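You operate a simulated robot arm through the tools that you are given. There is no shell and no other tool. Be economical: measure what you need, move in short steps, check, and stop when the job is done.

You are at the controls of a simulated robot arm. One attempt, no reset.

JOB
Pack the brown ink bottle in the tall grey box and hang the board's yellow tag on the box.
Fine: lid back on; leave the board's white tag, the brown box's blue tag and the tub's tag. Set down upright: what you pick out.

Only the result counts: the job must be done as asked and must still hold three seconds after the hand-in. Knocking over, shifting, dropping, spilling or breaking anything else fails it. A push-on lid holds only when it is set on centred and level and pressed home; a screw cap is set on level and turned clockwise until tight.

ROBOT AND FRAMES
A 6-joint arm with a two-finger gripper, fixed in place. Base frame: the origin is at the foot of the arm, x ahead of it, y to its left, z up; the work surface is at about z = 860. Units: mm, rad, N and s.
Its first joint turns from -2.897 to 2.897 rad. Payload 2.45 kg.
Tool frame: the origin (TCP) lies between the finger pads and is the grasp point; the fingertips stand 20 mm ahead of it; z points along the fingers, y is the line along which they close. Largest opening 140 mm; the body of the gripper starts 168 mm behind the TCP.
Orientation is told as [roll, pitch, yaw] about the base's x, y, z axes, in that order, counted from this pose: with the fingers straight down and closing along the base's y, the tool's x points along the base's -x, its y along +y and its z along -z.

CONTROLS
- The arm moves only by the tool jog_arm. Its argument "increments" is a list that holds one entry, the list of rows, each a list of 7 numbers: the gripper command, from -1 (fully open) to 1 (shut), values between in proportion, then the shift along the tool's x, y, z in mm, then the turn, a rotation vector about the tool's x, y, z in rad. In form: [[[gripper, x, y, z, wx, wy, wz], ...]]. A call has 1 to 10 rows; each row is the pose to reach, as a shift and turn from the pose commanded when the call began, along the tool's axes at that moment. Rows are played at 5 a second. More than 50 mm and 0.15 rad between two rows, or a gripper value outside its range, and nothing of the call is played. Where a pose cannot be reached the arm comes as near as it can. A force on the tool above 40 N (or 10 N above the force at the start of the call, whichever is more), or a blocked arm, ends the call early, and 0.2 s more pass. Each finger travels about 45 mm/s and halts on what it meets, pressing with about 40 N; the grip force reading is that of the motor and also rises with nothing between the fingers. The clock runs only during rows and for 0.2 s after the last one: add rows that repeat a pose to give the fingers time. The reply holds the time, the measured pose of the TCP, the force on the tool along the base axes, the opening and the grip force, in the units named above and with some noise, with the torque about the TCP (base axes, N m) and any sound that the robot's microphone picked up, and new pictures: "views" is both (left out), scene, wrist or none.
- Cameras (640 x 400 px; columns grow to the right, rows downward): "scene" is fixed at [220.2, 500.1, 1596.5]; the picture's right is [-0.51, -0.86, 0.00], its down [-0.57, 0.34, -0.75] and it looks along [0.64, -0.38, -0.67] (base axes); focal length 312 px, centre (320, 200). "wrist" rides on the gripper at [78, 11, -209] in the tool frame; the picture's right is [-0.14, 0.99, 0.00], its down [-0.92, -0.13, -0.37] and it looks along [-0.37, -0.05, 0.93] (tool axes); focal length 280 px, centre (320, 200). There is no depth. A picture from a camera that has moved, and an enlarged one, comes with that camera's place and axes in the base frame and with its lens.
- close_up(camera, box): a new picture of the part [left, top, right, bottom] of that camera's present view, enlarged. No time passes.
- hand_in(): hands the job in; it is judged then, once.

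Work in short steps. Places have to be worked out from the pictures, the camera data and where the tool is seen: move nearer, look again, correct. Check each grasp and each placing, and mend what went wrong. You have 120 turns and 200 pictures in all, those below and enlarged ones among them. Open the gripper and draw the arm clear of the work before you hand the job in, unless the task says otherwise; then end with one line.

The tools are called as name(argument=value, ...) on one line, values as JSON. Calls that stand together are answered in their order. jog_arm: Moves the arm, as the interface text tells. Its arguments: {"type":"object","properties":{"increments":{"type":"array","items":{"type":"array","items":{"type":"array","items":{"type":"number"}}}},"views":{"type":"string","enum":["both","scene","wrist","none"]}},"required":["increments"]} The other tools are called the same way: close_up (camera, box) takes an enlarged picture of a part of a camera's view; hand_in () hands the job in.

At the start:

```text
t: 0.0
tool_pos: [737.6, -95.1, 1276.0]
tcp_rot: [-0.001, 0.0, 0.0]
contact_force: [0.4, 0.0, -0.3]
torque: [-0.01, 0.01, 0.01]
grip_width: 140.3
gripper_force: 0.2
```

scene: 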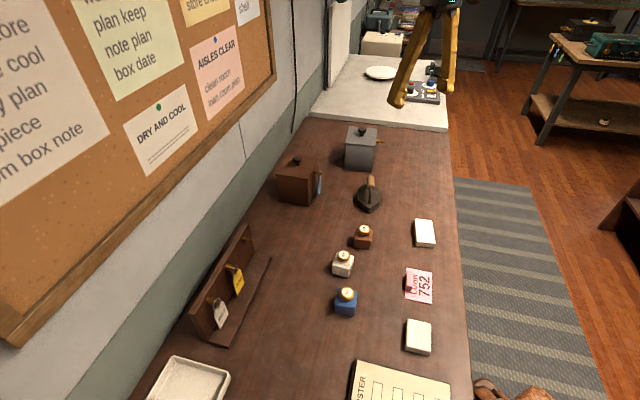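
wrist: 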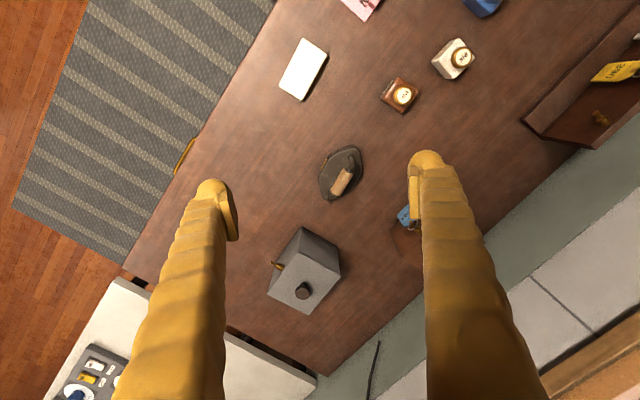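

I'll enlarge the parts that matter first: the boxes, the bottles and the tag board.

close_up(camera="scene", box=[260, 110, 420, 210])

close_up(camera="scene", box=[180, 220, 380, 345])

close_up(camera="wrist", box=[230, 130, 430, 320])

close_up(camera="wrist", box=[370, 20, 640, 150])

```text
4.00 times, centred on (340, 160) of scene
camera zoom: at [220.2, 500.1, 1596.5], right [-0.51, -0.86, 0.0], down [-0.57, 0.34, -0.75], along [0.64, -0.38, -0.67], focal length 1246 px, centre (240, 360)
```

zoom: 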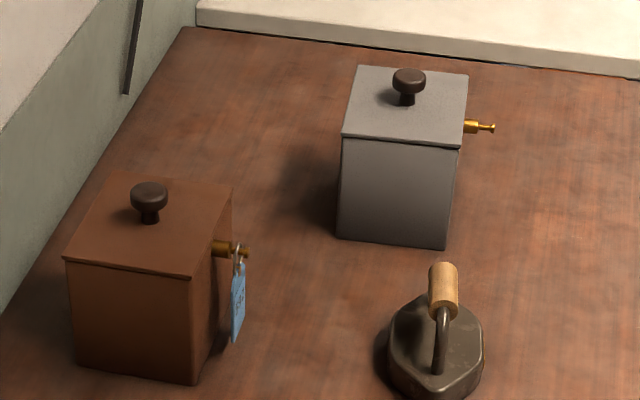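

```text
3.20 times, centred on (280, 282) of scene
camera zoom: at [220.2, 500.1, 1596.5], right [-0.51, -0.86, 0.0], down [-0.57, 0.34, -0.75], along [0.64, -0.38, -0.67], focal length 997 px, centre (448, -64)
```

zoom: 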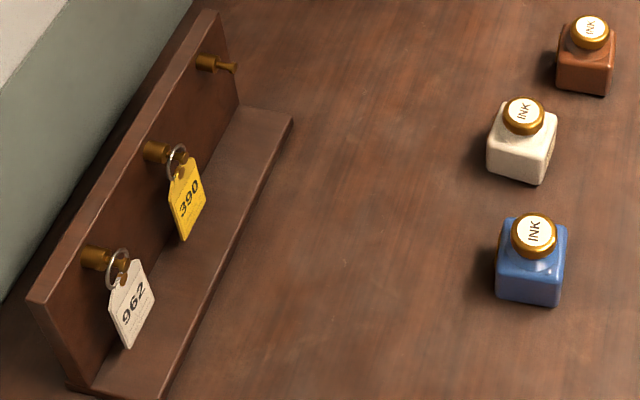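

```text
2.11 times, centred on (330, 225) of wrist
camera zoom: at [659.7, -84.6, 1484.4], right [0.14, 0.99, 0.0], down [0.92, -0.13, 0.37], along [0.37, -0.05, -0.93], focal length 590 px, centre (299, 147)
```

zoom: 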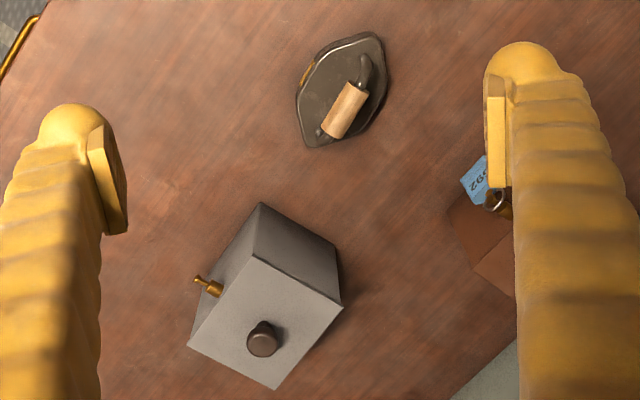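

```text
2.37 times, centred on (505, 85) of wrist
camera zoom: at [659.7, -84.6, 1484.4], right [0.14, 0.99, 0.0], down [0.92, -0.13, 0.37], along [0.37, -0.05, -0.93], focal length 665 px, centre (-118, 473)
```

zoom: 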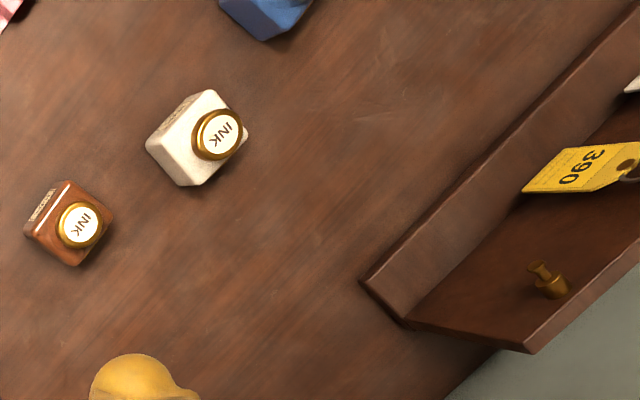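

The two views together put the knob of the grey box's lid at about (1046, -175, 1010), which is near the edge of my reach. I'll move over it while still high, to test the reach and look again.

jog_arm(increments=[[[-1, -45, -15, 15, 0, 0, 0], [-1, -90, -30, 30, 0, 0, 0], [-1, -135, -45, 45, 0, 0, 0], [-1, -180, -60, 60, 0, 0, 0], [-1, -222, -70, 76, 0, 0, 0], [-1, -222, -70, 76, 0, 0, 0]]])

```text
t: 1.4
tool_pos: [961.4, -163.4, 1199.6]
tcp_rot: [0.001, 0.0, 0.0]
contact_force: [0.3, -0.3, -0.2]
torque: [-0.02, 0.02, 0.02]
grip_width: 140.0
gripper_force: 0.0
camera wrist: at [882.6, -154.2, 1408.4], right [0.14, 0.99, 0.0], down [0.92, -0.13, 0.37], along [0.37, -0.05, -0.93], focal length 280 px, centre (320, 200)
```

scene: 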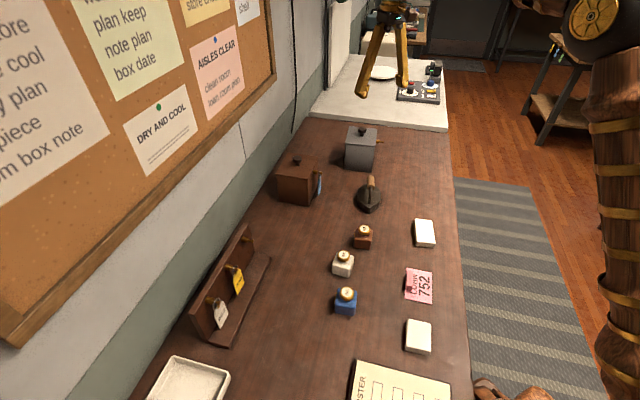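
wrist: 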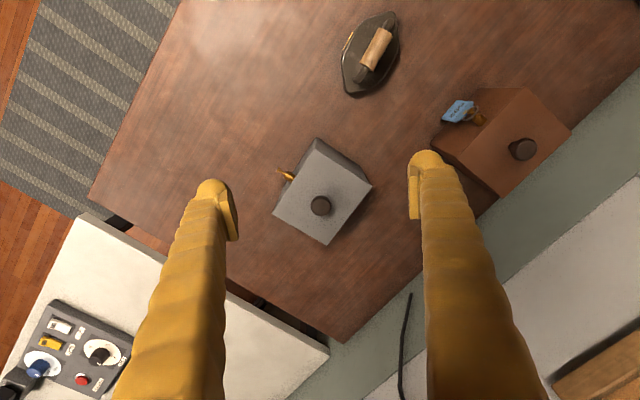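

The pose was reached. I'll enlarge both boxes from here to measure the lid, the knob and the peg.

close_up(camera="wrist", box=[250, 120, 410, 260])

close_up(camera="wrist", box=[410, 60, 590, 220])

```text
2.86 times, centred on (330, 190) of wrist
camera zoom: at [882.6, -154.2, 1408.4], right [0.14, 0.99, 0.0], down [0.92, -0.13, 0.37], along [0.37, -0.05, -0.93], focal length 801 px, centre (291, 229)
```

zoom: 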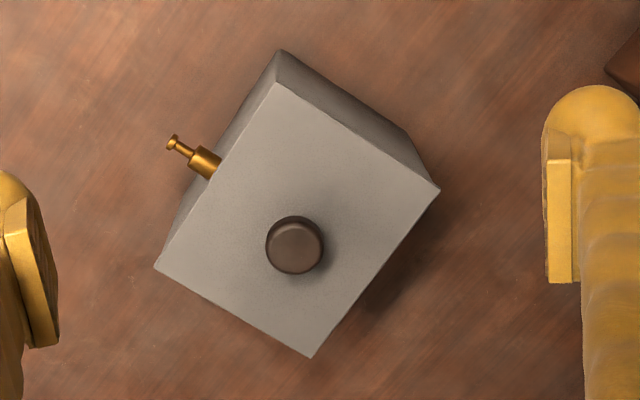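

```text
2.50 times, centred on (500, 140) of wrist
camera zoom: at [882.6, -154.2, 1408.4], right [0.14, 0.99, 0.0], down [0.92, -0.13, 0.37], along [0.37, -0.05, -0.93], focal length 701 px, centre (-130, 350)
```

zoom: 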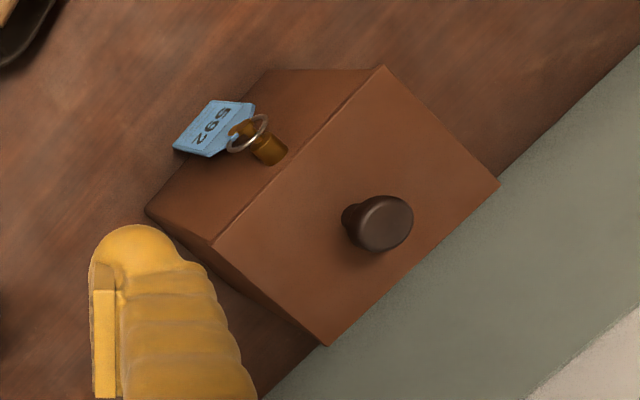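

The box lid is centred at about (1050, -174). Its sides are about 107 by 129 mm, turned about 48°, and the peg tip is at about (994, -238, 962). I'll lower above the knob with the gripper partly closed and check that I can reach it.

jog_arm(increments=[[[-0.5, -22, -2, 35, 0, 0, 0], [0, -44, -4, 70, 0, 0, 0], [0.14, -66, -7, 105, 0, 0, 0], [0.14, -89, -9.5, 140, 0, 0, 0], [0.14, -89, -9.5, 140, 0, 0, 0], [0.14, -89, -9.5, 140, 0, 0, 0]]])

```text
t: 2.8
tool_pos: [1051.7, -173.1, 1057.7]
tcp_rot: [0.0, 0.001, 0.001]
contact_force: [0.5, 0.5, 0.4]
torque: [-0.02, -0.01, 0.02]
grip_width: 60.2
gripper_force: 0.0
camera wrist: at [972.3, -162.9, 1266.5], right [0.14, 0.99, 0.0], down [0.92, -0.13, 0.37], along [0.37, -0.05, -0.93], focal length 280 px, centre (320, 200)
```

scene: 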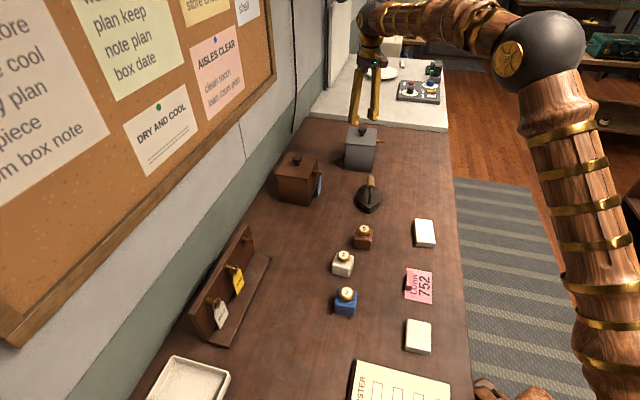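
wrist: 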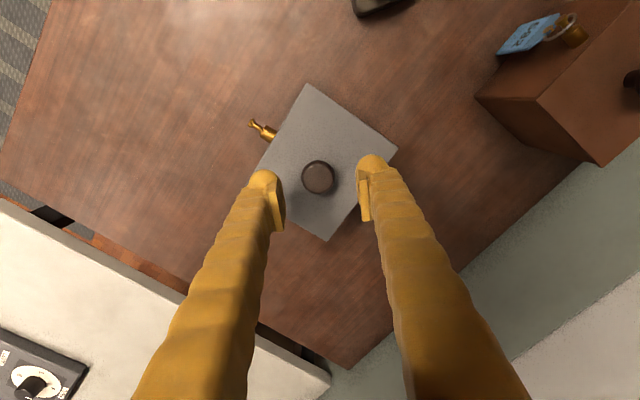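

The reach is good and the knob is centred under the gripper. I'll lower to z about 1004, so the tips are just above the lid, and close on the knob.

jog_arm(increments=[[[0.14, 0, 0, 28, 0, 0, 0], [0.14, 0, 0, 56, 0, 0, 0], [0.14, 0, 0, 56, 0, 0, 0], [1, 0, 0, 56, 0, 0, 0], [1, 0, 0, 56, 0, 0, 0], [1, 0, 0, 56, 0, 0, 0], [1, 0, 0, 56, 0, 0, 0]]])

```text
t: 4.4
tool_pos: [1051.7, -173.1, 1003.2]
tcp_rot: [-0.002, -0.001, 0.001]
contact_force: [-0.1, -0.7, 0.0]
torque: [-0.01, 0.0, 0.02]
grip_width: 27.1
gripper_force: 40.2
heard: snap
camera wrist: at [971.9, -163.5, 1211.3], right [0.14, 0.99, 0.0], down [0.92, -0.13, 0.37], along [0.36, -0.05, -0.93], focal length 280 px, centre (320, 200)
```

scene: 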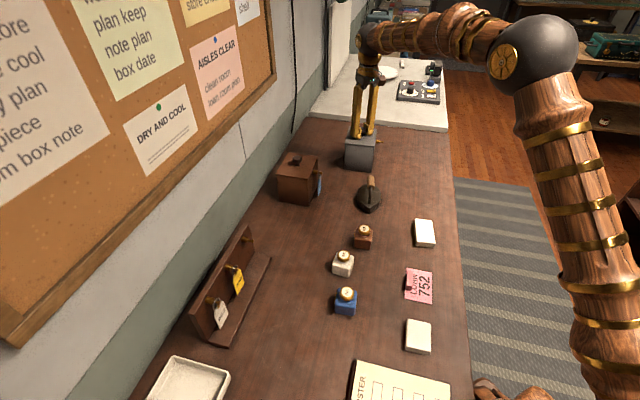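
wrist: 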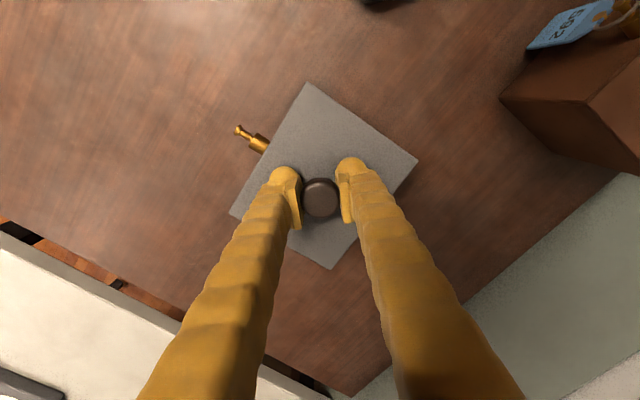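

The gripper holds the knob at 27 mm with 40 N. I'll lift straight up slowly.

jog_arm(increments=[[[1, 0, 0, -5, 0, 0, 0], [1, 0, 0, -10, 0, 0, 0], [1, 0, 0, -20, 0, 0, 0], [1, 0, 0, -40, 0, 0, 0], [1, 0, 0, -70, 0, 0, 0], [1, 0, 0, -70, 0, 0, 0]]])

```text
t: 5.8
tool_pos: [1050.1, -174.5, 1075.2]
tcp_rot: [0.0, 0.0, 0.0]
contact_force: [0.8, 0.2, -0.5]
torque: [0.02, -0.01, -0.01]
grip_width: 27.0
gripper_force: 40.2
camera wrist: at [971.1, -164.9, 1282.1], right [0.14, 0.99, 0.0], down [0.92, -0.13, 0.37], along [0.37, -0.05, -0.93], focal length 280 px, centre (320, 200)
```

scene: 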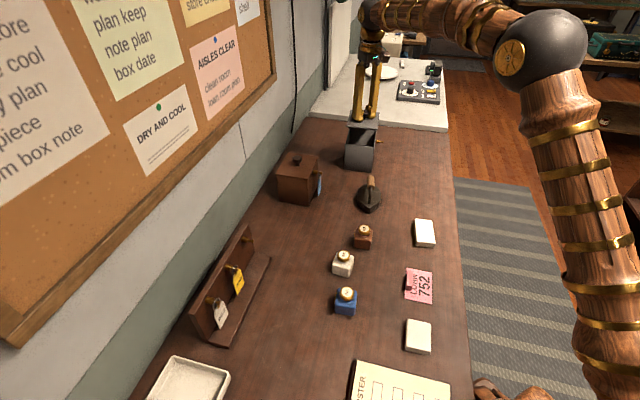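
wrist: 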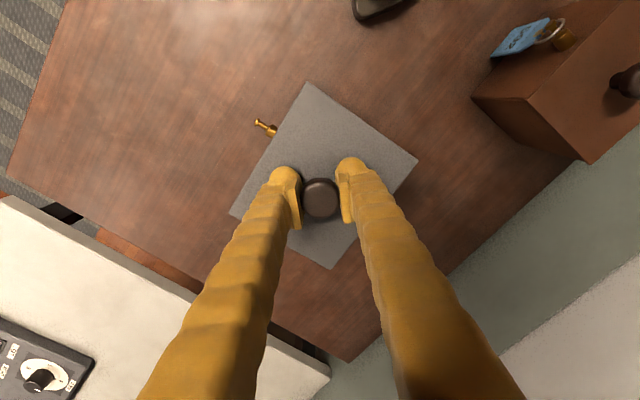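

The lid is off. There is free table at about (820, -250), so I'll carry the lid there while still high.

jog_arm(increments=[[[1, 40, -13, 0, 0, 0, 0], [1, 80, -26, 0, 0, 0, 0], [1, 120, -39, 0, 0, 0, 0], [1, 160, -52, 0, 0, 0, 0], [1, 200, -65, 0, 0, 0, 0], [1, 229, -75, 0, 0, 0, 0], [1, 229, -75, 40, 0, 0, 0], [1, 229, -75, 80, 0, 0, 0], [1, 229, -75, 80, 0, 0, 0]]])

close_up(camera="scene", box=[330, 110, 470, 240])

```text
t: 7.8
tool_pos: [820.2, -249.9, 992.9]
tcp_rot: [0.0, -0.001, 0.0]
contact_force: [-0.8, 0.2, -1.2]
torque: [0.04, 0.02, 0.02]
grip_width: 26.8
gripper_force: 39.9
camera wrist: at [741.0, -240.2, 1201.2], right [0.14, 0.99, 0.0], down [0.92, -0.13, 0.37], along [0.37, -0.05, -0.93], focal length 280 px, centre (320, 200)
```

scene: 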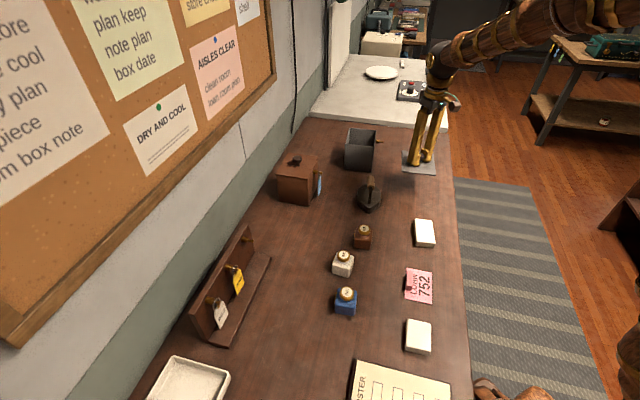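
wrist: 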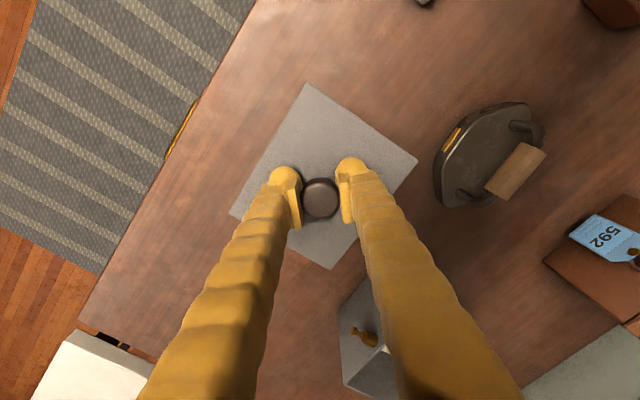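

```text
3.08 times, centred on (400, 175) of scene
camera zoom: at [220.2, 500.1, 1596.5], right [-0.51, -0.86, 0.0], down [-0.57, 0.34, -0.75], along [0.64, -0.38, -0.67], focal length 959 px, centre (74, 277)
```

zoom: 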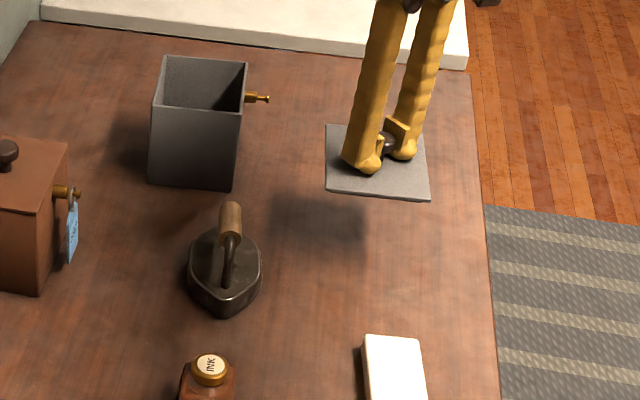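

The spot is clear. I'll lower most of the way, then creep down until contact.

jog_arm(increments=[[[1, 0, 0, 35, 0, 0, 0], [1, 0, 0, 70, 0, 0, 0], [1, 0, 0, 80, 0, 0, 0], [1, 0, 0, 84, 0, 0, 0], [1, 0, 0, 87, 0, 0, 0], [1, 0, 0, 90, 0, 0, 0], [1, 0, 0, 90, 0, 0, 0]]], views="scene")

close_up(camera="scene", box=[360, 140, 460, 220])

```text
t: 9.4
tool_pos: [820.4, -248.9, 904.0]
tcp_rot: [0.001, 0.0, 0.0]
contact_force: [-0.3, 0.3, -0.5]
torque: [0.0, 0.0, 0.02]
grip_width: 27.2
gripper_force: 40.2
```

scene: 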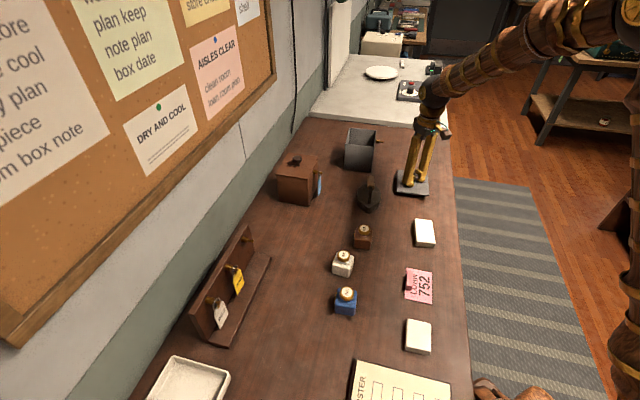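

```text
5.00 times, centred on (410, 180) of scene
camera zoom: at [220.2, 500.1, 1596.5], right [-0.51, -0.86, 0.0], down [-0.57, 0.34, -0.75], along [0.64, -0.38, -0.67], focal length 1558 px, centre (-130, 300)
```

zoom: 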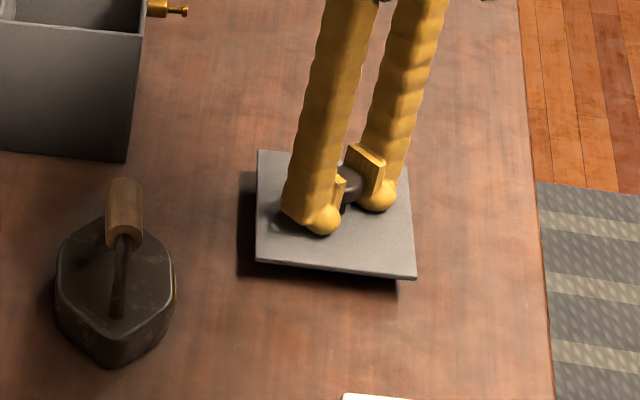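

Only a small gap is left, so I'll keep creeping down.

jog_arm(increments=[[[1, 0, 0, 2, 0, 0, 0], [1, 0, 0, 4, 0, 0, 0], [1, 0, 0, 6, 0, 0, 0], [1, 0, 0, 8, 0, 0, 0], [1, 0, 0, 10, 0, 0, 0], [1, 0, 0, 12, 0, 0, 0]]], views="none")

```text
t: 10.8
tool_pos: [819.7, -249.2, 891.9]
tcp_rot: [0.001, 0.001, 0.001]
contact_force: [-0.8, 0.3, -1.6]
torque: [-0.03, 0.01, 0.03]
grip_width: 26.8
gripper_force: 40.3
```

close_up(camera="scene", box=[360, 140, 460, 220])

```text
5.00 times, centred on (410, 180) of scene
camera zoom: at [220.2, 500.1, 1596.5], right [-0.51, -0.86, 0.0], down [-0.57, 0.34, -0.75], along [0.64, -0.38, -0.67], focal length 1558 px, centre (-130, 300)
```

zoom: 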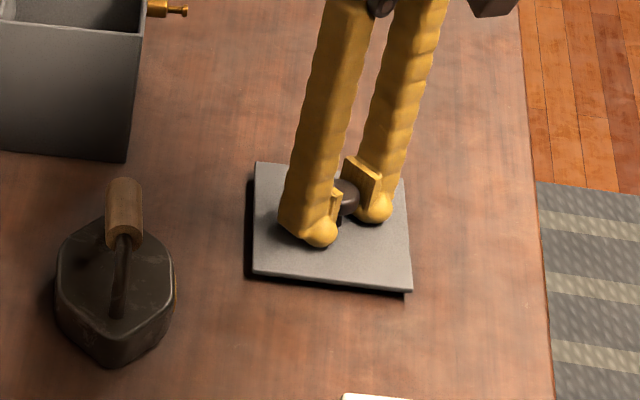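

It's still a few millimetres off the table. I'll go on down in 1 mm rows.

jog_arm(increments=[[[1, 0, 0, 1, 0, 0, 0], [1, 0, 0, 2, 0, 0, 0], [1, 0, 0, 3, 0, 0, 0], [1, 0, 0, 4, 0, 0, 0], [1, 0, 0, 5, 0, 0, 0]]], views="none")

```text
t: 11.8
tool_pos: [820.9, -249.5, 891.7]
tcp_rot: [-0.003, -0.005, 0.001]
contact_force: [-2.5, 0.3, 10.0]
torque: [0.0, 0.26, 0.05]
grip_width: 27.3
gripper_force: 39.9
stopped in row 5: the force on the tool passed its limit at 43 N (the readings are from after the stop); the commanded pose is now the measured one
```

The lid touched the table with the TCP at about z 891. I'll release it and rise.

jog_arm(increments=[[[0.14, 0, 0, -1, 0, 0, 0], [0.14, 0, 0, -1, 0, 0, 0], [0.14, 0, 0, -1, 0, 0, 0], [0.14, 0, 0, -25, 0, 0, 0], [0.14, 0, 0, -70, 0, 0, 0], [0.14, 0, 0, -115, 0, 0, 0], [0.14, 0, 0, -160, 0, 0, 0], [0.14, 0, 0, -160, 0, 0, 0]]])

close_up(camera="scene", box=[330, 110, 470, 240])

```text
t: 13.6
tool_pos: [819.8, -248.8, 1050.1]
tcp_rot: [-0.001, -0.002, 0.0]
contact_force: [0.0, -0.4, 0.7]
torque: [-0.04, 0.0, 0.03]
grip_width: 59.8
gripper_force: 0.0
camera wrist: at [741.2, -239.8, 1257.5], right [0.14, 0.99, 0.0], down [0.92, -0.13, 0.37], along [0.37, -0.05, -0.93], focal length 280 px, centre (320, 200)
```

scene: 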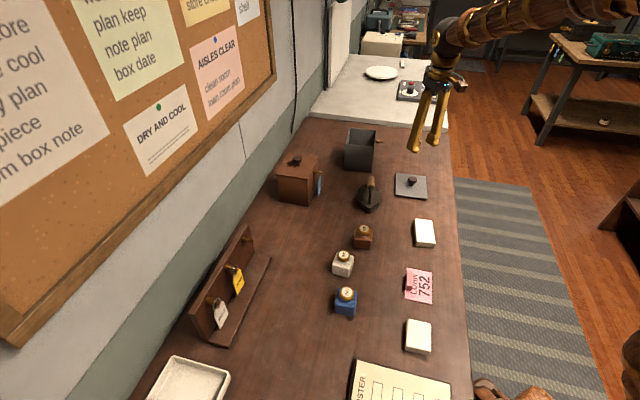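
wrist: 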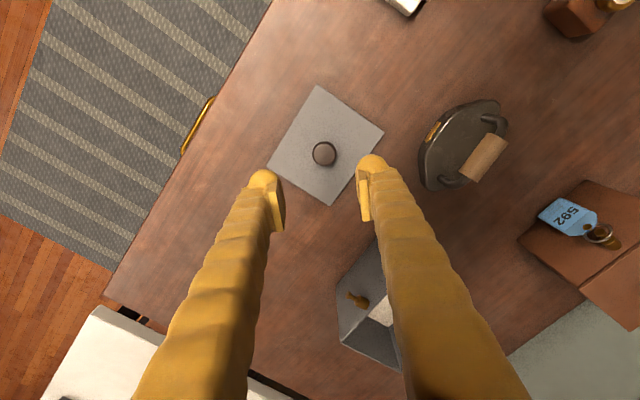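

```text
3.08 times, centred on (400, 175) of scene
camera zoom: at [220.2, 500.1, 1596.5], right [-0.51, -0.86, 0.0], down [-0.57, 0.34, -0.75], along [0.64, -0.38, -0.67], focal length 959 px, centre (74, 277)
```

zoom: 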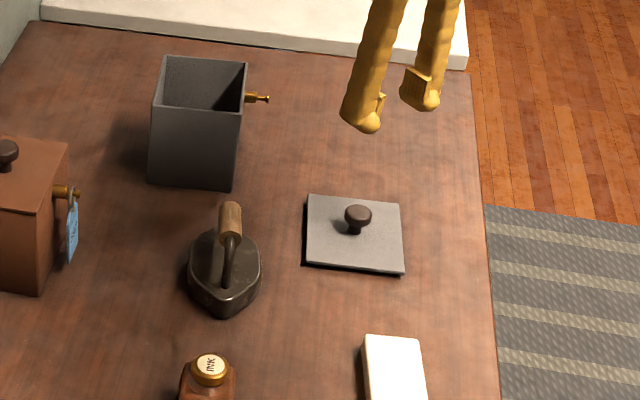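

The lid lies flat on the table. Something pale seems to be inside the box, so I'll go up over it and look in.

jog_arm(increments=[[[0.14, -28, 16, -30, 0, 0, 0], [0, -56, 32, -60, 0, 0, 0], [-0.3, -84, 48, -90, 0, 0, 0], [-0.5, -112, 64, -120, 0, 0, 0], [-0.5, -140, 79, -150, 0, 0, 0], [-0.5, -150, 79, -150, 0, 0, 0]]], views="wrist")

close_up(camera="wrist", box=[250, 120, 410, 260])

```text
t: 15.0
tool_pos: [970.3, -170.5, 1200.2]
tcp_rot: [0.0, -0.001, -0.002]
contact_force: [-0.7, -0.6, 0.5]
torque: [-0.02, -0.05, 0.02]
grip_width: 104.8
gripper_force: 0.0
camera wrist: at [890.7, -160.2, 1408.1], right [0.14, 0.99, 0.0], down [0.92, -0.13, 0.37], along [0.37, -0.05, -0.93], focal length 280 px, centre (320, 200)
```

wrist: 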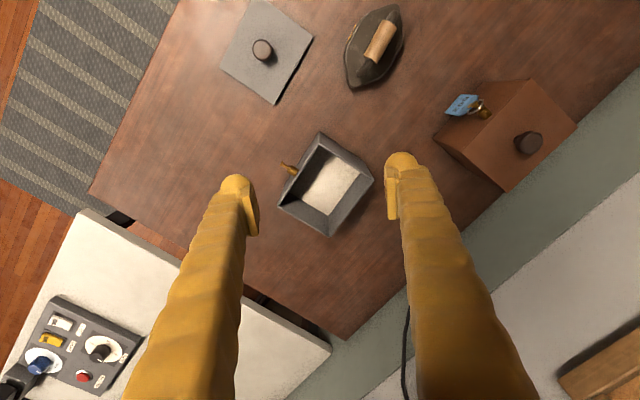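

```text
2.86 times, centred on (330, 190) of wrist
camera zoom: at [890.7, -160.2, 1408.1], right [0.14, 0.99, 0.0], down [0.92, -0.13, 0.37], along [0.37, -0.05, -0.93], focal length 801 px, centre (291, 229)
```

zoom: 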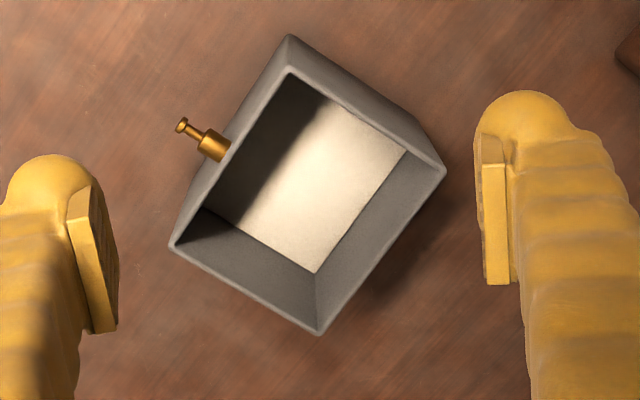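

The box is empty, with a pale floor at about z 862. Next I'll go over to the brown bottle.

jog_arm(increments=[[[-0.5, 33, 28, 5, 0, 0, 0], [-0.5, 66, 56, 15, 0, 0, 0], [-0.5, 99, 84, 25, 0, 0, 0], [-0.3, 132, 112, 40, 0, 0, 0], [0, 165, 140, 55, 0, 0, 0], [0.14, 198, 168, 75, 0, 0, 0], [0.14, 231, 196, 95, 0, 0, 0], [0.14, 260, 220, 115, 0, 0, 0], [0.14, 278, 238, 130, 0, 0, 0], [0.14, 278, 238, 130, 0, 0, 0]]])

close_up(camera="wrist", box=[240, 110, 400, 210])

close_up(camera="scene", box=[320, 200, 400, 260])

```text
t: 17.2
tool_pos: [693.5, 68.2, 1069.5]
tcp_rot: [-0.002, -0.002, -0.001]
contact_force: [0.3, 0.2, 0.0]
torque: [-0.02, 0.03, 0.0]
grip_width: 60.1
gripper_force: 0.0
camera wrist: at [613.4, 78.6, 1277.2], right [0.14, 0.99, 0.0], down [0.92, -0.13, 0.37], along [0.37, -0.05, -0.93], focal length 280 px, centre (320, 200)
```

scene: 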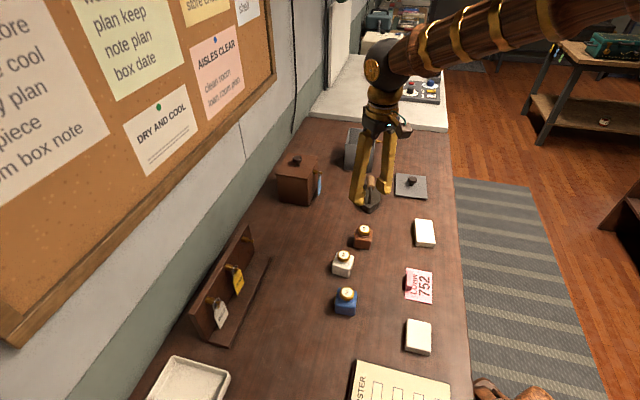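
wrist: 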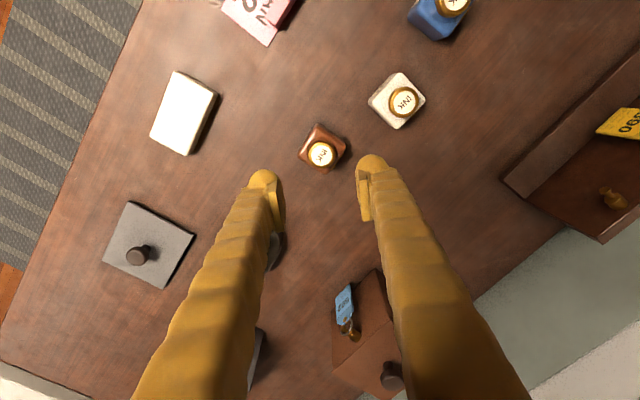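

```text
4.00 times, centred on (320, 160) of wrist
camera zoom: at [613.4, 78.6, 1277.2], right [0.14, 0.99, 0.0], down [0.92, -0.13, 0.37], along [0.37, -0.05, -0.93], focal length 1122 px, centre (320, 360)
```

zoom: 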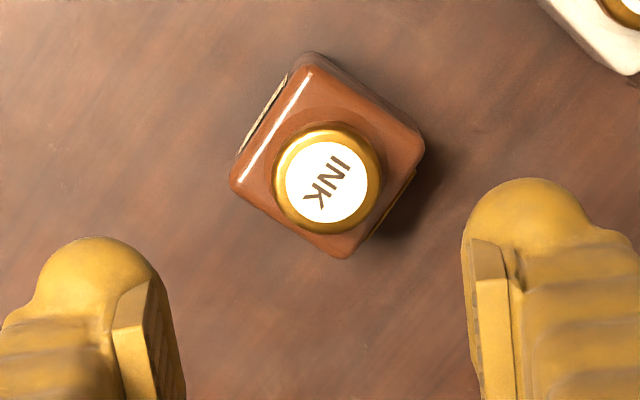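

```text
6.67 times, centred on (360, 230) of scene
camera zoom: at [220.2, 500.1, 1596.5], right [-0.51, -0.86, 0.0], down [-0.57, 0.34, -0.75], along [0.64, -0.38, -0.67], focal length 2077 px, centre (53, 0)
```

zoom: 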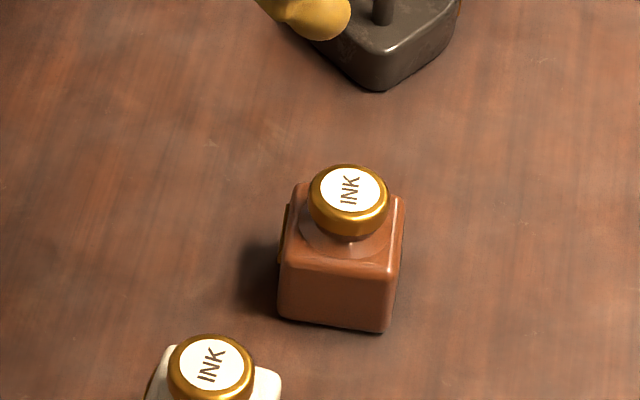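

The cap is at about (692, 70) with its top at z about 924, and the shoulder is near 898. I'll grip the cap with the TCP at about 921, so the tips stay just above the shoulder.

jog_arm(increments=[[[0.14, 0, 2, 45, 0, 0, 0], [0.14, 0, 2, 90, 0, 0, 0], [0.14, 0, 2, 120, 0, 0, 0], [0.14, 0, 2, 138, 0, 0, 0], [0.14, 0, 2, 147, 0, 0, 0], [0.14, 0, 2, 147, 0, 0, 0]]])

close_up(camera="scene", box=[320, 200, 400, 260])

```text
t: 18.6
tool_pos: [691.0, 69.5, 923.5]
tcp_rot: [-0.003, -0.003, 0.001]
contact_force: [-0.8, 0.2, 0.6]
torque: [0.0, 0.01, -0.01]
grip_width: 60.3
gripper_force: 0.0
camera wrist: at [613.2, 79.9, 1130.7], right [0.14, 0.99, 0.0], down [0.92, -0.13, 0.37], along [0.37, -0.05, -0.93], focal length 280 px, centre (320, 200)
```

scene: 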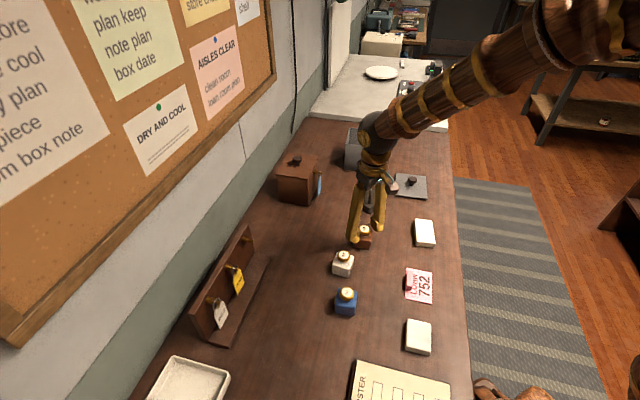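
wrist: 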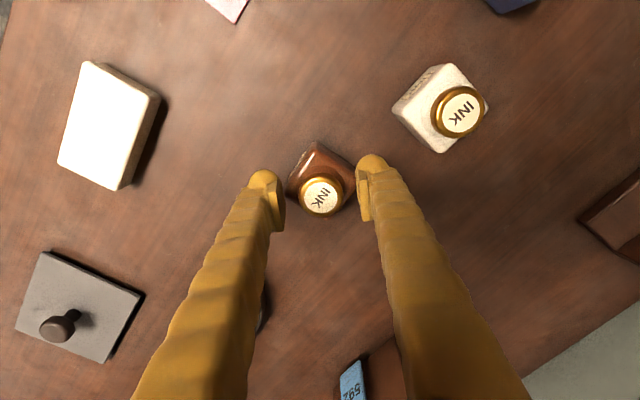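

```text
6.67 times, centred on (360, 230) of scene
camera zoom: at [220.2, 500.1, 1596.5], right [-0.51, -0.86, 0.0], down [-0.57, 0.34, -0.75], along [0.64, -0.38, -0.67], focal length 2077 px, centre (53, 0)
```

zoom: 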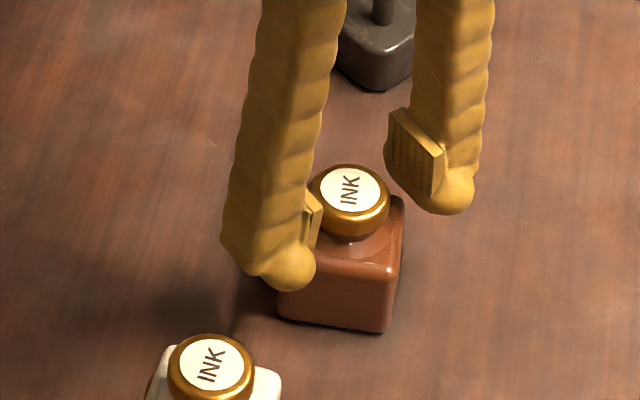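

The cap sits centred between the pads. I'll go down 2 mm and close.

jog_arm(increments=[[[0.14, 0, 0, 2, 0, 0, 0], [1, 0, 0, 2, 0, 0, 0], [1, 0, 0, 2, 0, 0, 0], [1, 0, 0, 2, 0, 0, 0], [1, 0, 0, 2, 0, 0, 0]]], views="none")

jog_arm(increments=[[[1, 0, 0, -10, 0, 0, 0], [1, 0, 0, -40, 0, 0, 0], [1, 0, 0, -85, 0, 0, 0], [1, 0, 0, -130, 0, 0, 0], [1, 0, 0, -175, 0, 0, 0], [1, 0, 0, -175, 0, 0, 0]]])

close_up(camera="scene", box=[320, 140, 420, 215])

```text
t: 19.2
tool_pos: [694.7, 69.6, 923.6]
tcp_rot: [0.0, -0.008, 0.0]
contact_force: [1.4, -5.7, 12.7]
torque: [-0.79, 0.19, 0.04]
grip_width: 35.4
gripper_force: 7.2
stopped in row 2: the force on the tool passed its limit at 44 N (the readings are from after the stop); the commanded pose is now the measured one
```

```text
t: 20.6
tool_pos: [692.9, 70.0, 1097.9]
tcp_rot: [0.0, -0.007, 0.001]
contact_force: [-1.1, 0.0, -1.2]
torque: [0.04, 0.03, 0.04]
grip_width: 32.5
gripper_force: 39.8
camera wrist: at [612.6, 80.6, 1305.7], right [0.14, 0.99, 0.0], down [0.92, -0.13, 0.37], along [0.37, -0.05, -0.93], focal length 280 px, centre (320, 200)
```

scene: 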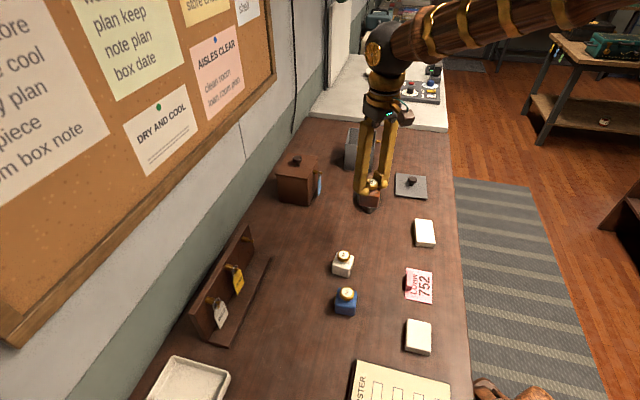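
wrist: 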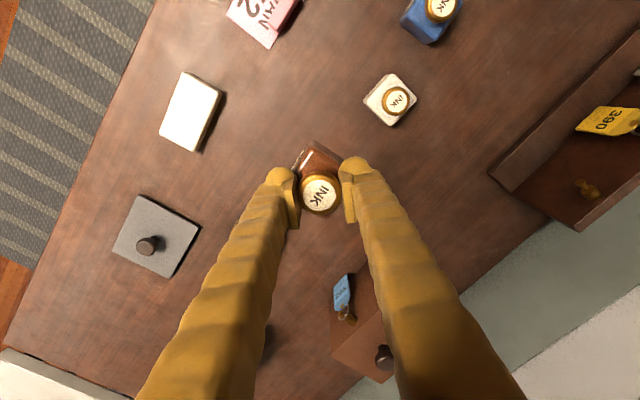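

```text
5.33 times, centred on (370, 178) of scene
camera zoom: at [220.2, 500.1, 1596.5], right [-0.51, -0.86, 0.0], down [-0.57, 0.34, -0.75], along [0.64, -0.38, -0.67], focal length 1662 px, centre (53, 320)
```

zoom: 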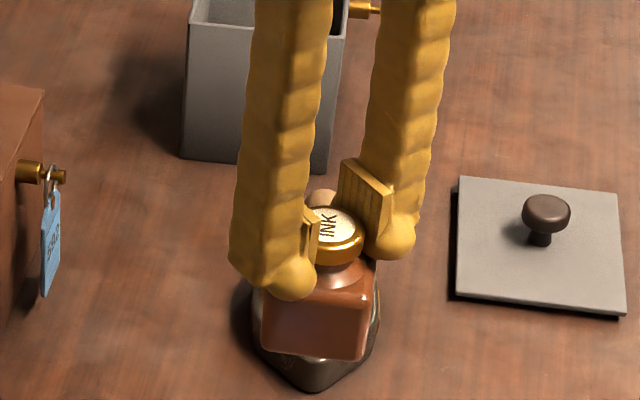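

The brown bottle is held by its cap and hangs level. I'll carry it over the box at z about 1098.

jog_arm(increments=[[[1, -40, -27, 0, 0, 0, 0], [1, -80, -54, 0, 0, 0, 0], [1, -120, -82, 0, 0, 0, 0], [1, -160, -109, 0, 0, 0, 0], [1, -200, -137, 0, 0, 0, 0], [1, -240, -164, 0, 0, 0, 0], [1, -280, -192, 0, 0, 0, 0], [1, -318, -218, 0, 0, 0, 0], [1, -356, -244, 0, 0, 0, 0], [1, -356, -244, 0, 0, 0, 0]]])

close_up(camera="scene", box=[320, 90, 420, 180])

```text
t: 22.8
tool_pos: [1050.0, -175.3, 1100.1]
tcp_rot: [-0.002, -0.006, 0.001]
contact_force: [0.3, -0.1, -2.0]
torque: [-0.01, 0.01, -0.01]
grip_width: 32.2
gripper_force: 39.7
camera wrist: at [970.0, -164.5, 1307.7], right [0.14, 0.99, 0.0], down [0.92, -0.13, 0.37], along [0.37, -0.05, -0.93], focal length 280 px, centre (320, 200)
```

scene: 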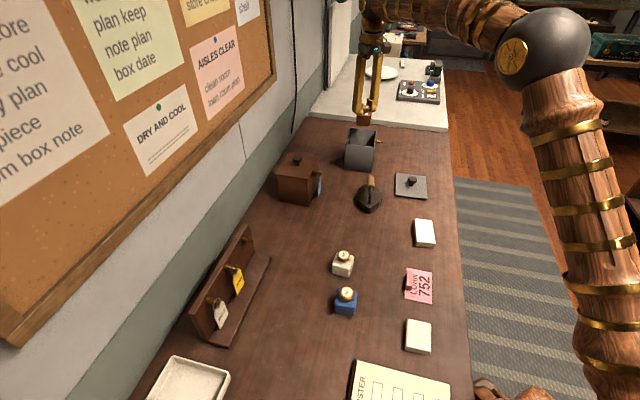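
wrist: 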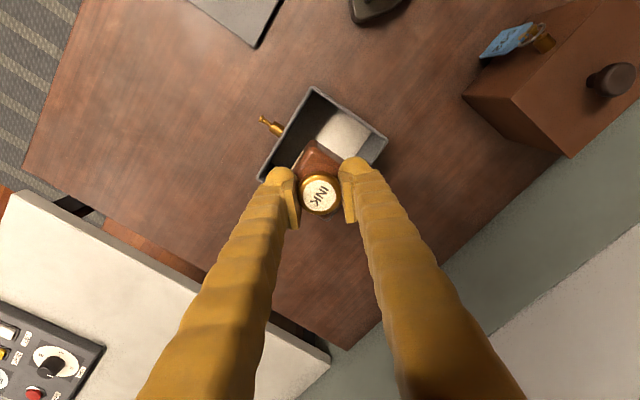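

```text
4.44 times, centred on (370, 135) of scene
camera zoom: at [220.2, 500.1, 1596.5], right [-0.51, -0.86, 0.0], down [-0.57, 0.34, -0.75], along [0.64, -0.38, -0.67], focal length 1385 px, centre (98, 489)
```

zoom: 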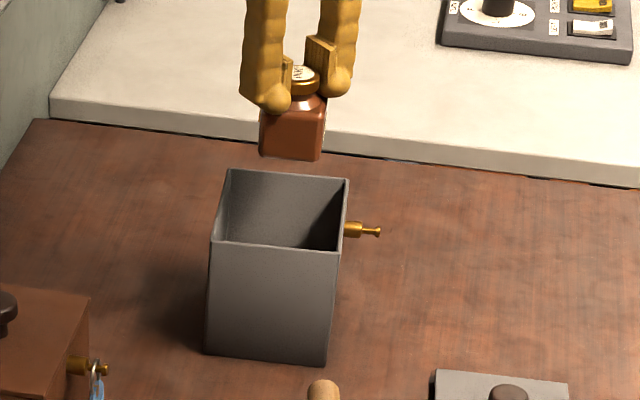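

The bottle is centred over the opening. I'll lower until its base is inside the rim and check.

jog_arm(increments=[[[1, 0, 0, 30, 0, 0, 0], [1, 0, 0, 60, 0, 0, 0], [1, 0, 0, 90, 0, 0, 0], [1, 0, 0, 90, 0, 0, 0]]])

close_up(camera="scene", box=[320, 90, 420, 180])

```text
t: 23.8
tool_pos: [1049.1, -174.6, 1009.7]
tcp_rot: [-0.001, -0.005, -0.001]
contact_force: [0.0, -0.6, -1.5]
torque: [-0.04, 0.01, -0.01]
grip_width: 32.5
gripper_force: 40.2
camera wrist: at [970.0, -164.8, 1217.1], right [0.14, 0.99, 0.0], down [0.92, -0.13, 0.37], along [0.37, -0.05, -0.93], focal length 280 px, centre (320, 200)
```

scene: 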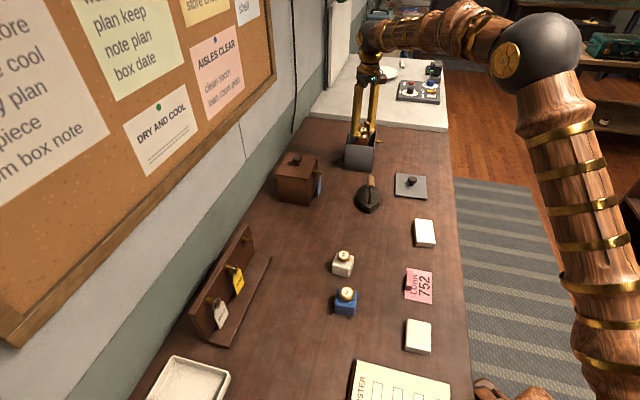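
wrist: 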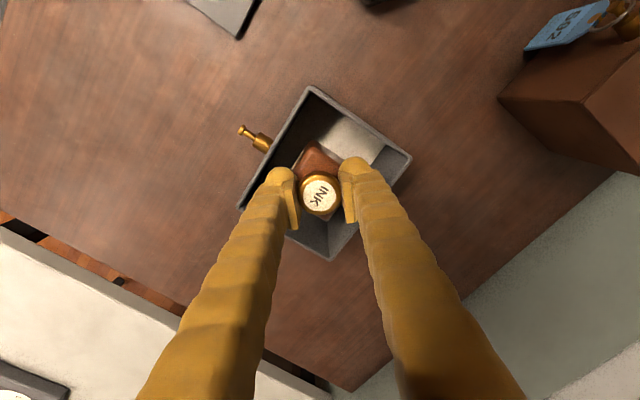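

```text
4.44 times, centred on (370, 135) of scene
camera zoom: at [220.2, 500.1, 1596.5], right [-0.51, -0.86, 0.0], down [-0.57, 0.34, -0.75], along [0.64, -0.38, -0.67], focal length 1385 px, centre (98, 489)
```

zoom: 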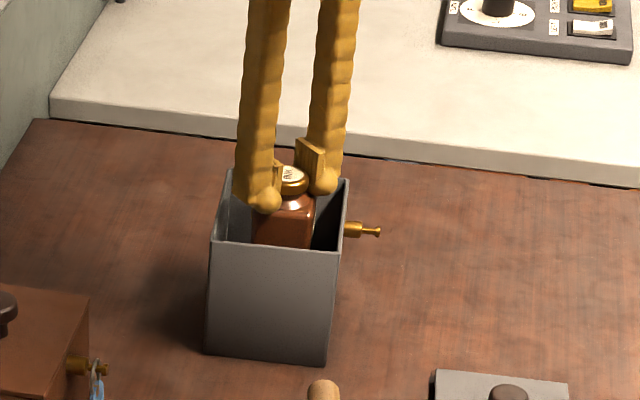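

The bottle went in with clearance on all sides. I'll continue to about 940 and then creep down to the floor.

jog_arm(increments=[[[1, 0, 0, 25, 0, 0, 0], [1, 0, 0, 50, 0, 0, 0], [1, 0, 0, 68, 0, 0, 0], [1, 0, 0, 70, 0, 0, 0], [1, 0, 0, 72, 0, 0, 0], [1, 0, 0, 74, 0, 0, 0], [1, 0, 0, 76, 0, 0, 0], [1, 0, 0, 78, 0, 0, 0], [1, 0, 0, 79, 0, 0, 0], [1, 0, 0, 80, 0, 0, 0]]], views="wrist")

```text
t: 24.5
tool_pos: [1050.7, -175.6, 962.5]
tcp_rot: [-0.003, -0.014, -0.001]
contact_force: [-1.2, 0.7, 8.4]
torque: [0.22, 0.21, 0.03]
grip_width: 32.7
gripper_force: 40.1
stopped in row 3: the force on the tool passed its limit at 69 N (the readings are from after the stop); the commanded pose is now the measured one
camera wrist: at [968.8, -164.4, 1170.0], right [0.14, 0.99, 0.0], down [0.92, -0.13, 0.38], along [0.38, -0.05, -0.92], focal length 280 px, centre (320, 200)
```

wrist: 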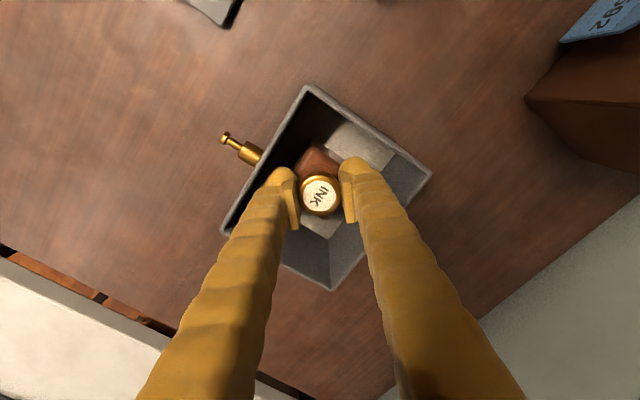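

Contact came at TCP 962, so the base of the bottle is at about 899. That matches the raised pale floor seen inside. I'll look at it closely before letting go.

close_up(camera="scene", box=[320, 90, 420, 180])

close_up(camera="wrist", box=[210, 80, 450, 300])

```text
4.44 times, centred on (370, 135) of scene
camera zoom: at [220.2, 500.1, 1596.5], right [-0.51, -0.86, 0.0], down [-0.57, 0.34, -0.75], along [0.64, -0.38, -0.67], focal length 1385 px, centre (98, 489)
```

zoom: 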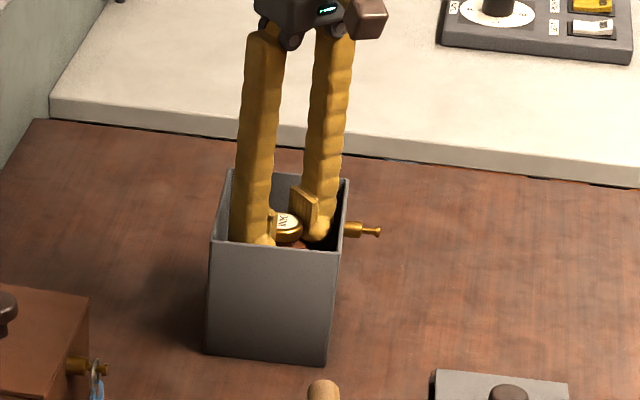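

```text
1.82 times, centred on (330, 190) of wrist
camera zoom: at [968.8, -164.4, 1170.0], right [0.14, 0.99, 0.0], down [0.92, -0.13, 0.38], along [0.38, -0.05, -0.92], focal length 510 px, centre (302, 218)
```

zoom: 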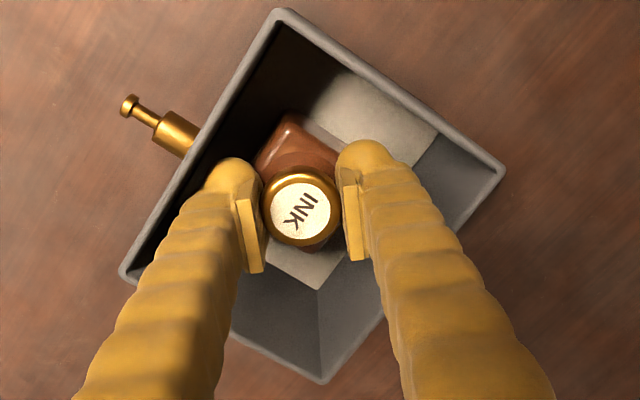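

The bottle rests on the floor of the box. I'll release it and rise straight up, with the fingers only slightly open.

jog_arm(increments=[[[0.3, 0, 0, 0, 0, 0, 0], [0.3, 0, 0, 0, 0, 0, 0], [0.3, 0, 0, -2, 0, 0, 0], [0.3, 0, 0, -30, 0, 0, 0], [0.3, 0, 0, -70, 0, 0, 0], [0.3, 0, 0, -110, 0, 0, 0], [0.3, 20, 0, -150, 0, 0, 0], [0.3, 50, 0, -170, 0, 0, 0], [0.3, 60, 0, -170, 0, 0, 0]]])

close_up(camera="wrist", box=[220, 100, 440, 260])

```text
t: 26.5
tool_pos: [987.7, -173.5, 1131.8]
tcp_rot: [-0.001, -0.01, 0.001]
contact_force: [0.2, 0.7, -0.9]
torque: [0.01, 0.03, 0.01]
grip_width: 49.2
gripper_force: 0.0
camera wrist: at [907.0, -164.2, 1338.5], right [0.14, 0.99, 0.0], down [0.92, -0.13, 0.38], along [0.38, -0.05, -0.93], focal length 280 px, centre (320, 200)
```

scene: 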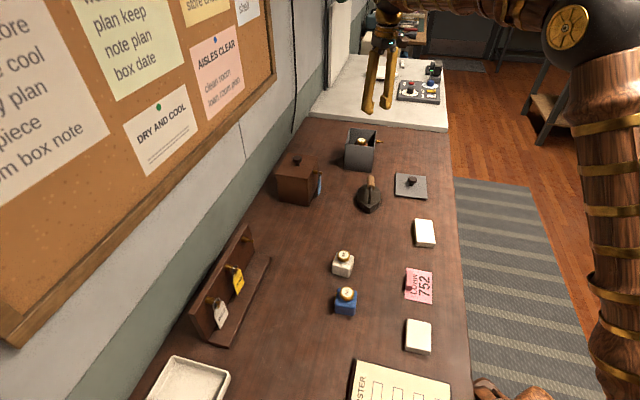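
wrist: 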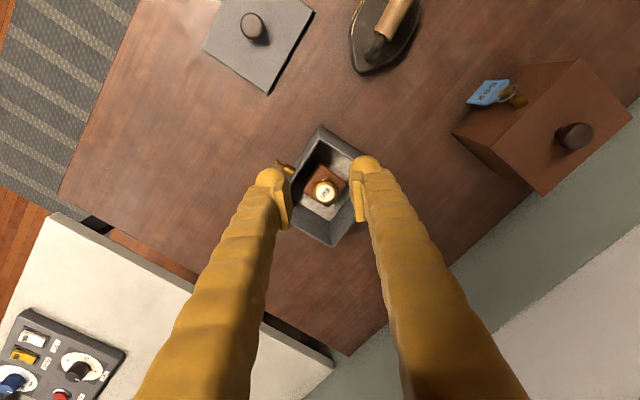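

```text
2.50 times, centred on (330, 180) of wrist
camera zoom: at [907.0, -164.2, 1338.5], right [0.14, 0.99, 0.0], down [0.92, -0.13, 0.38], along [0.38, -0.05, -0.93], focal length 701 px, centre (295, 250)
```

zoom: 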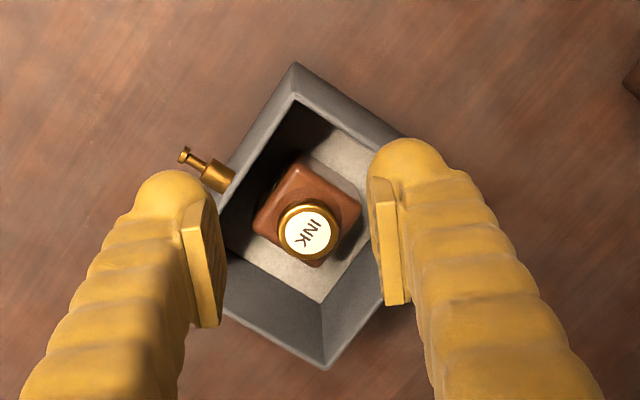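

The bottle stands upright in the box. I'll go back to the lid and correct the small pitch error on the way.

jog_arm(increments=[[[0.14, 34, -15, 0, 0, 0.01, 0], [0.14, 68, -30, 25, 0, 0.01, 0], [0.14, 102, -45, 50, 0, 0.01, 0], [0.14, 136, -60, 90, 0, 0.01, 0], [0.14, 168, -75, 130, 0, 0.01, 0], [0.14, 168, -75, 170, 0, 0.01, 0], [0.14, 168, -75, 170, 0, 0.01, 0]]], views="wrist")

```text
refused: row 4 steps farther than a row can; nothing moved
```

jog_arm(increments=[[[0.14, 34, -15, 0, 0, 0.01, 0], [0.14, 68, -30, 25, 0, 0.01, 0], [0.14, 102, -45, 50, 0, 0.01, 0], [0.14, 136, -60, 75, 0, 0.01, 0], [0.14, 168, -75, 100, 0, 0.01, 0], [0.14, 168, -75, 135, 0, 0.01, 0], [0.14, 168, -75, 170, 0, 0.01, 0], [0.14, 168, -75, 170, 0, 0.01, 0]]], views="wrist")

```text
t: 28.3
tool_pos: [820.0, -250.0, 960.0]
tcp_rot: [-0.003, -0.002, 0.0]
contact_force: [-0.4, 0.6, -0.5]
torque: [-0.01, -0.01, 0.03]
grip_width: 60.0
gripper_force: 0.1
camera wrist: at [743.2, -239.4, 1166.9], right [0.14, 0.99, 0.0], down [0.92, -0.13, 0.37], along [0.37, -0.05, -0.93], focal length 280 px, centre (320, 200)
```

wrist: 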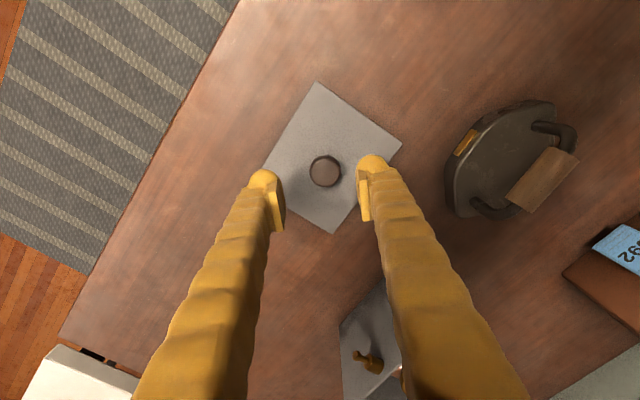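

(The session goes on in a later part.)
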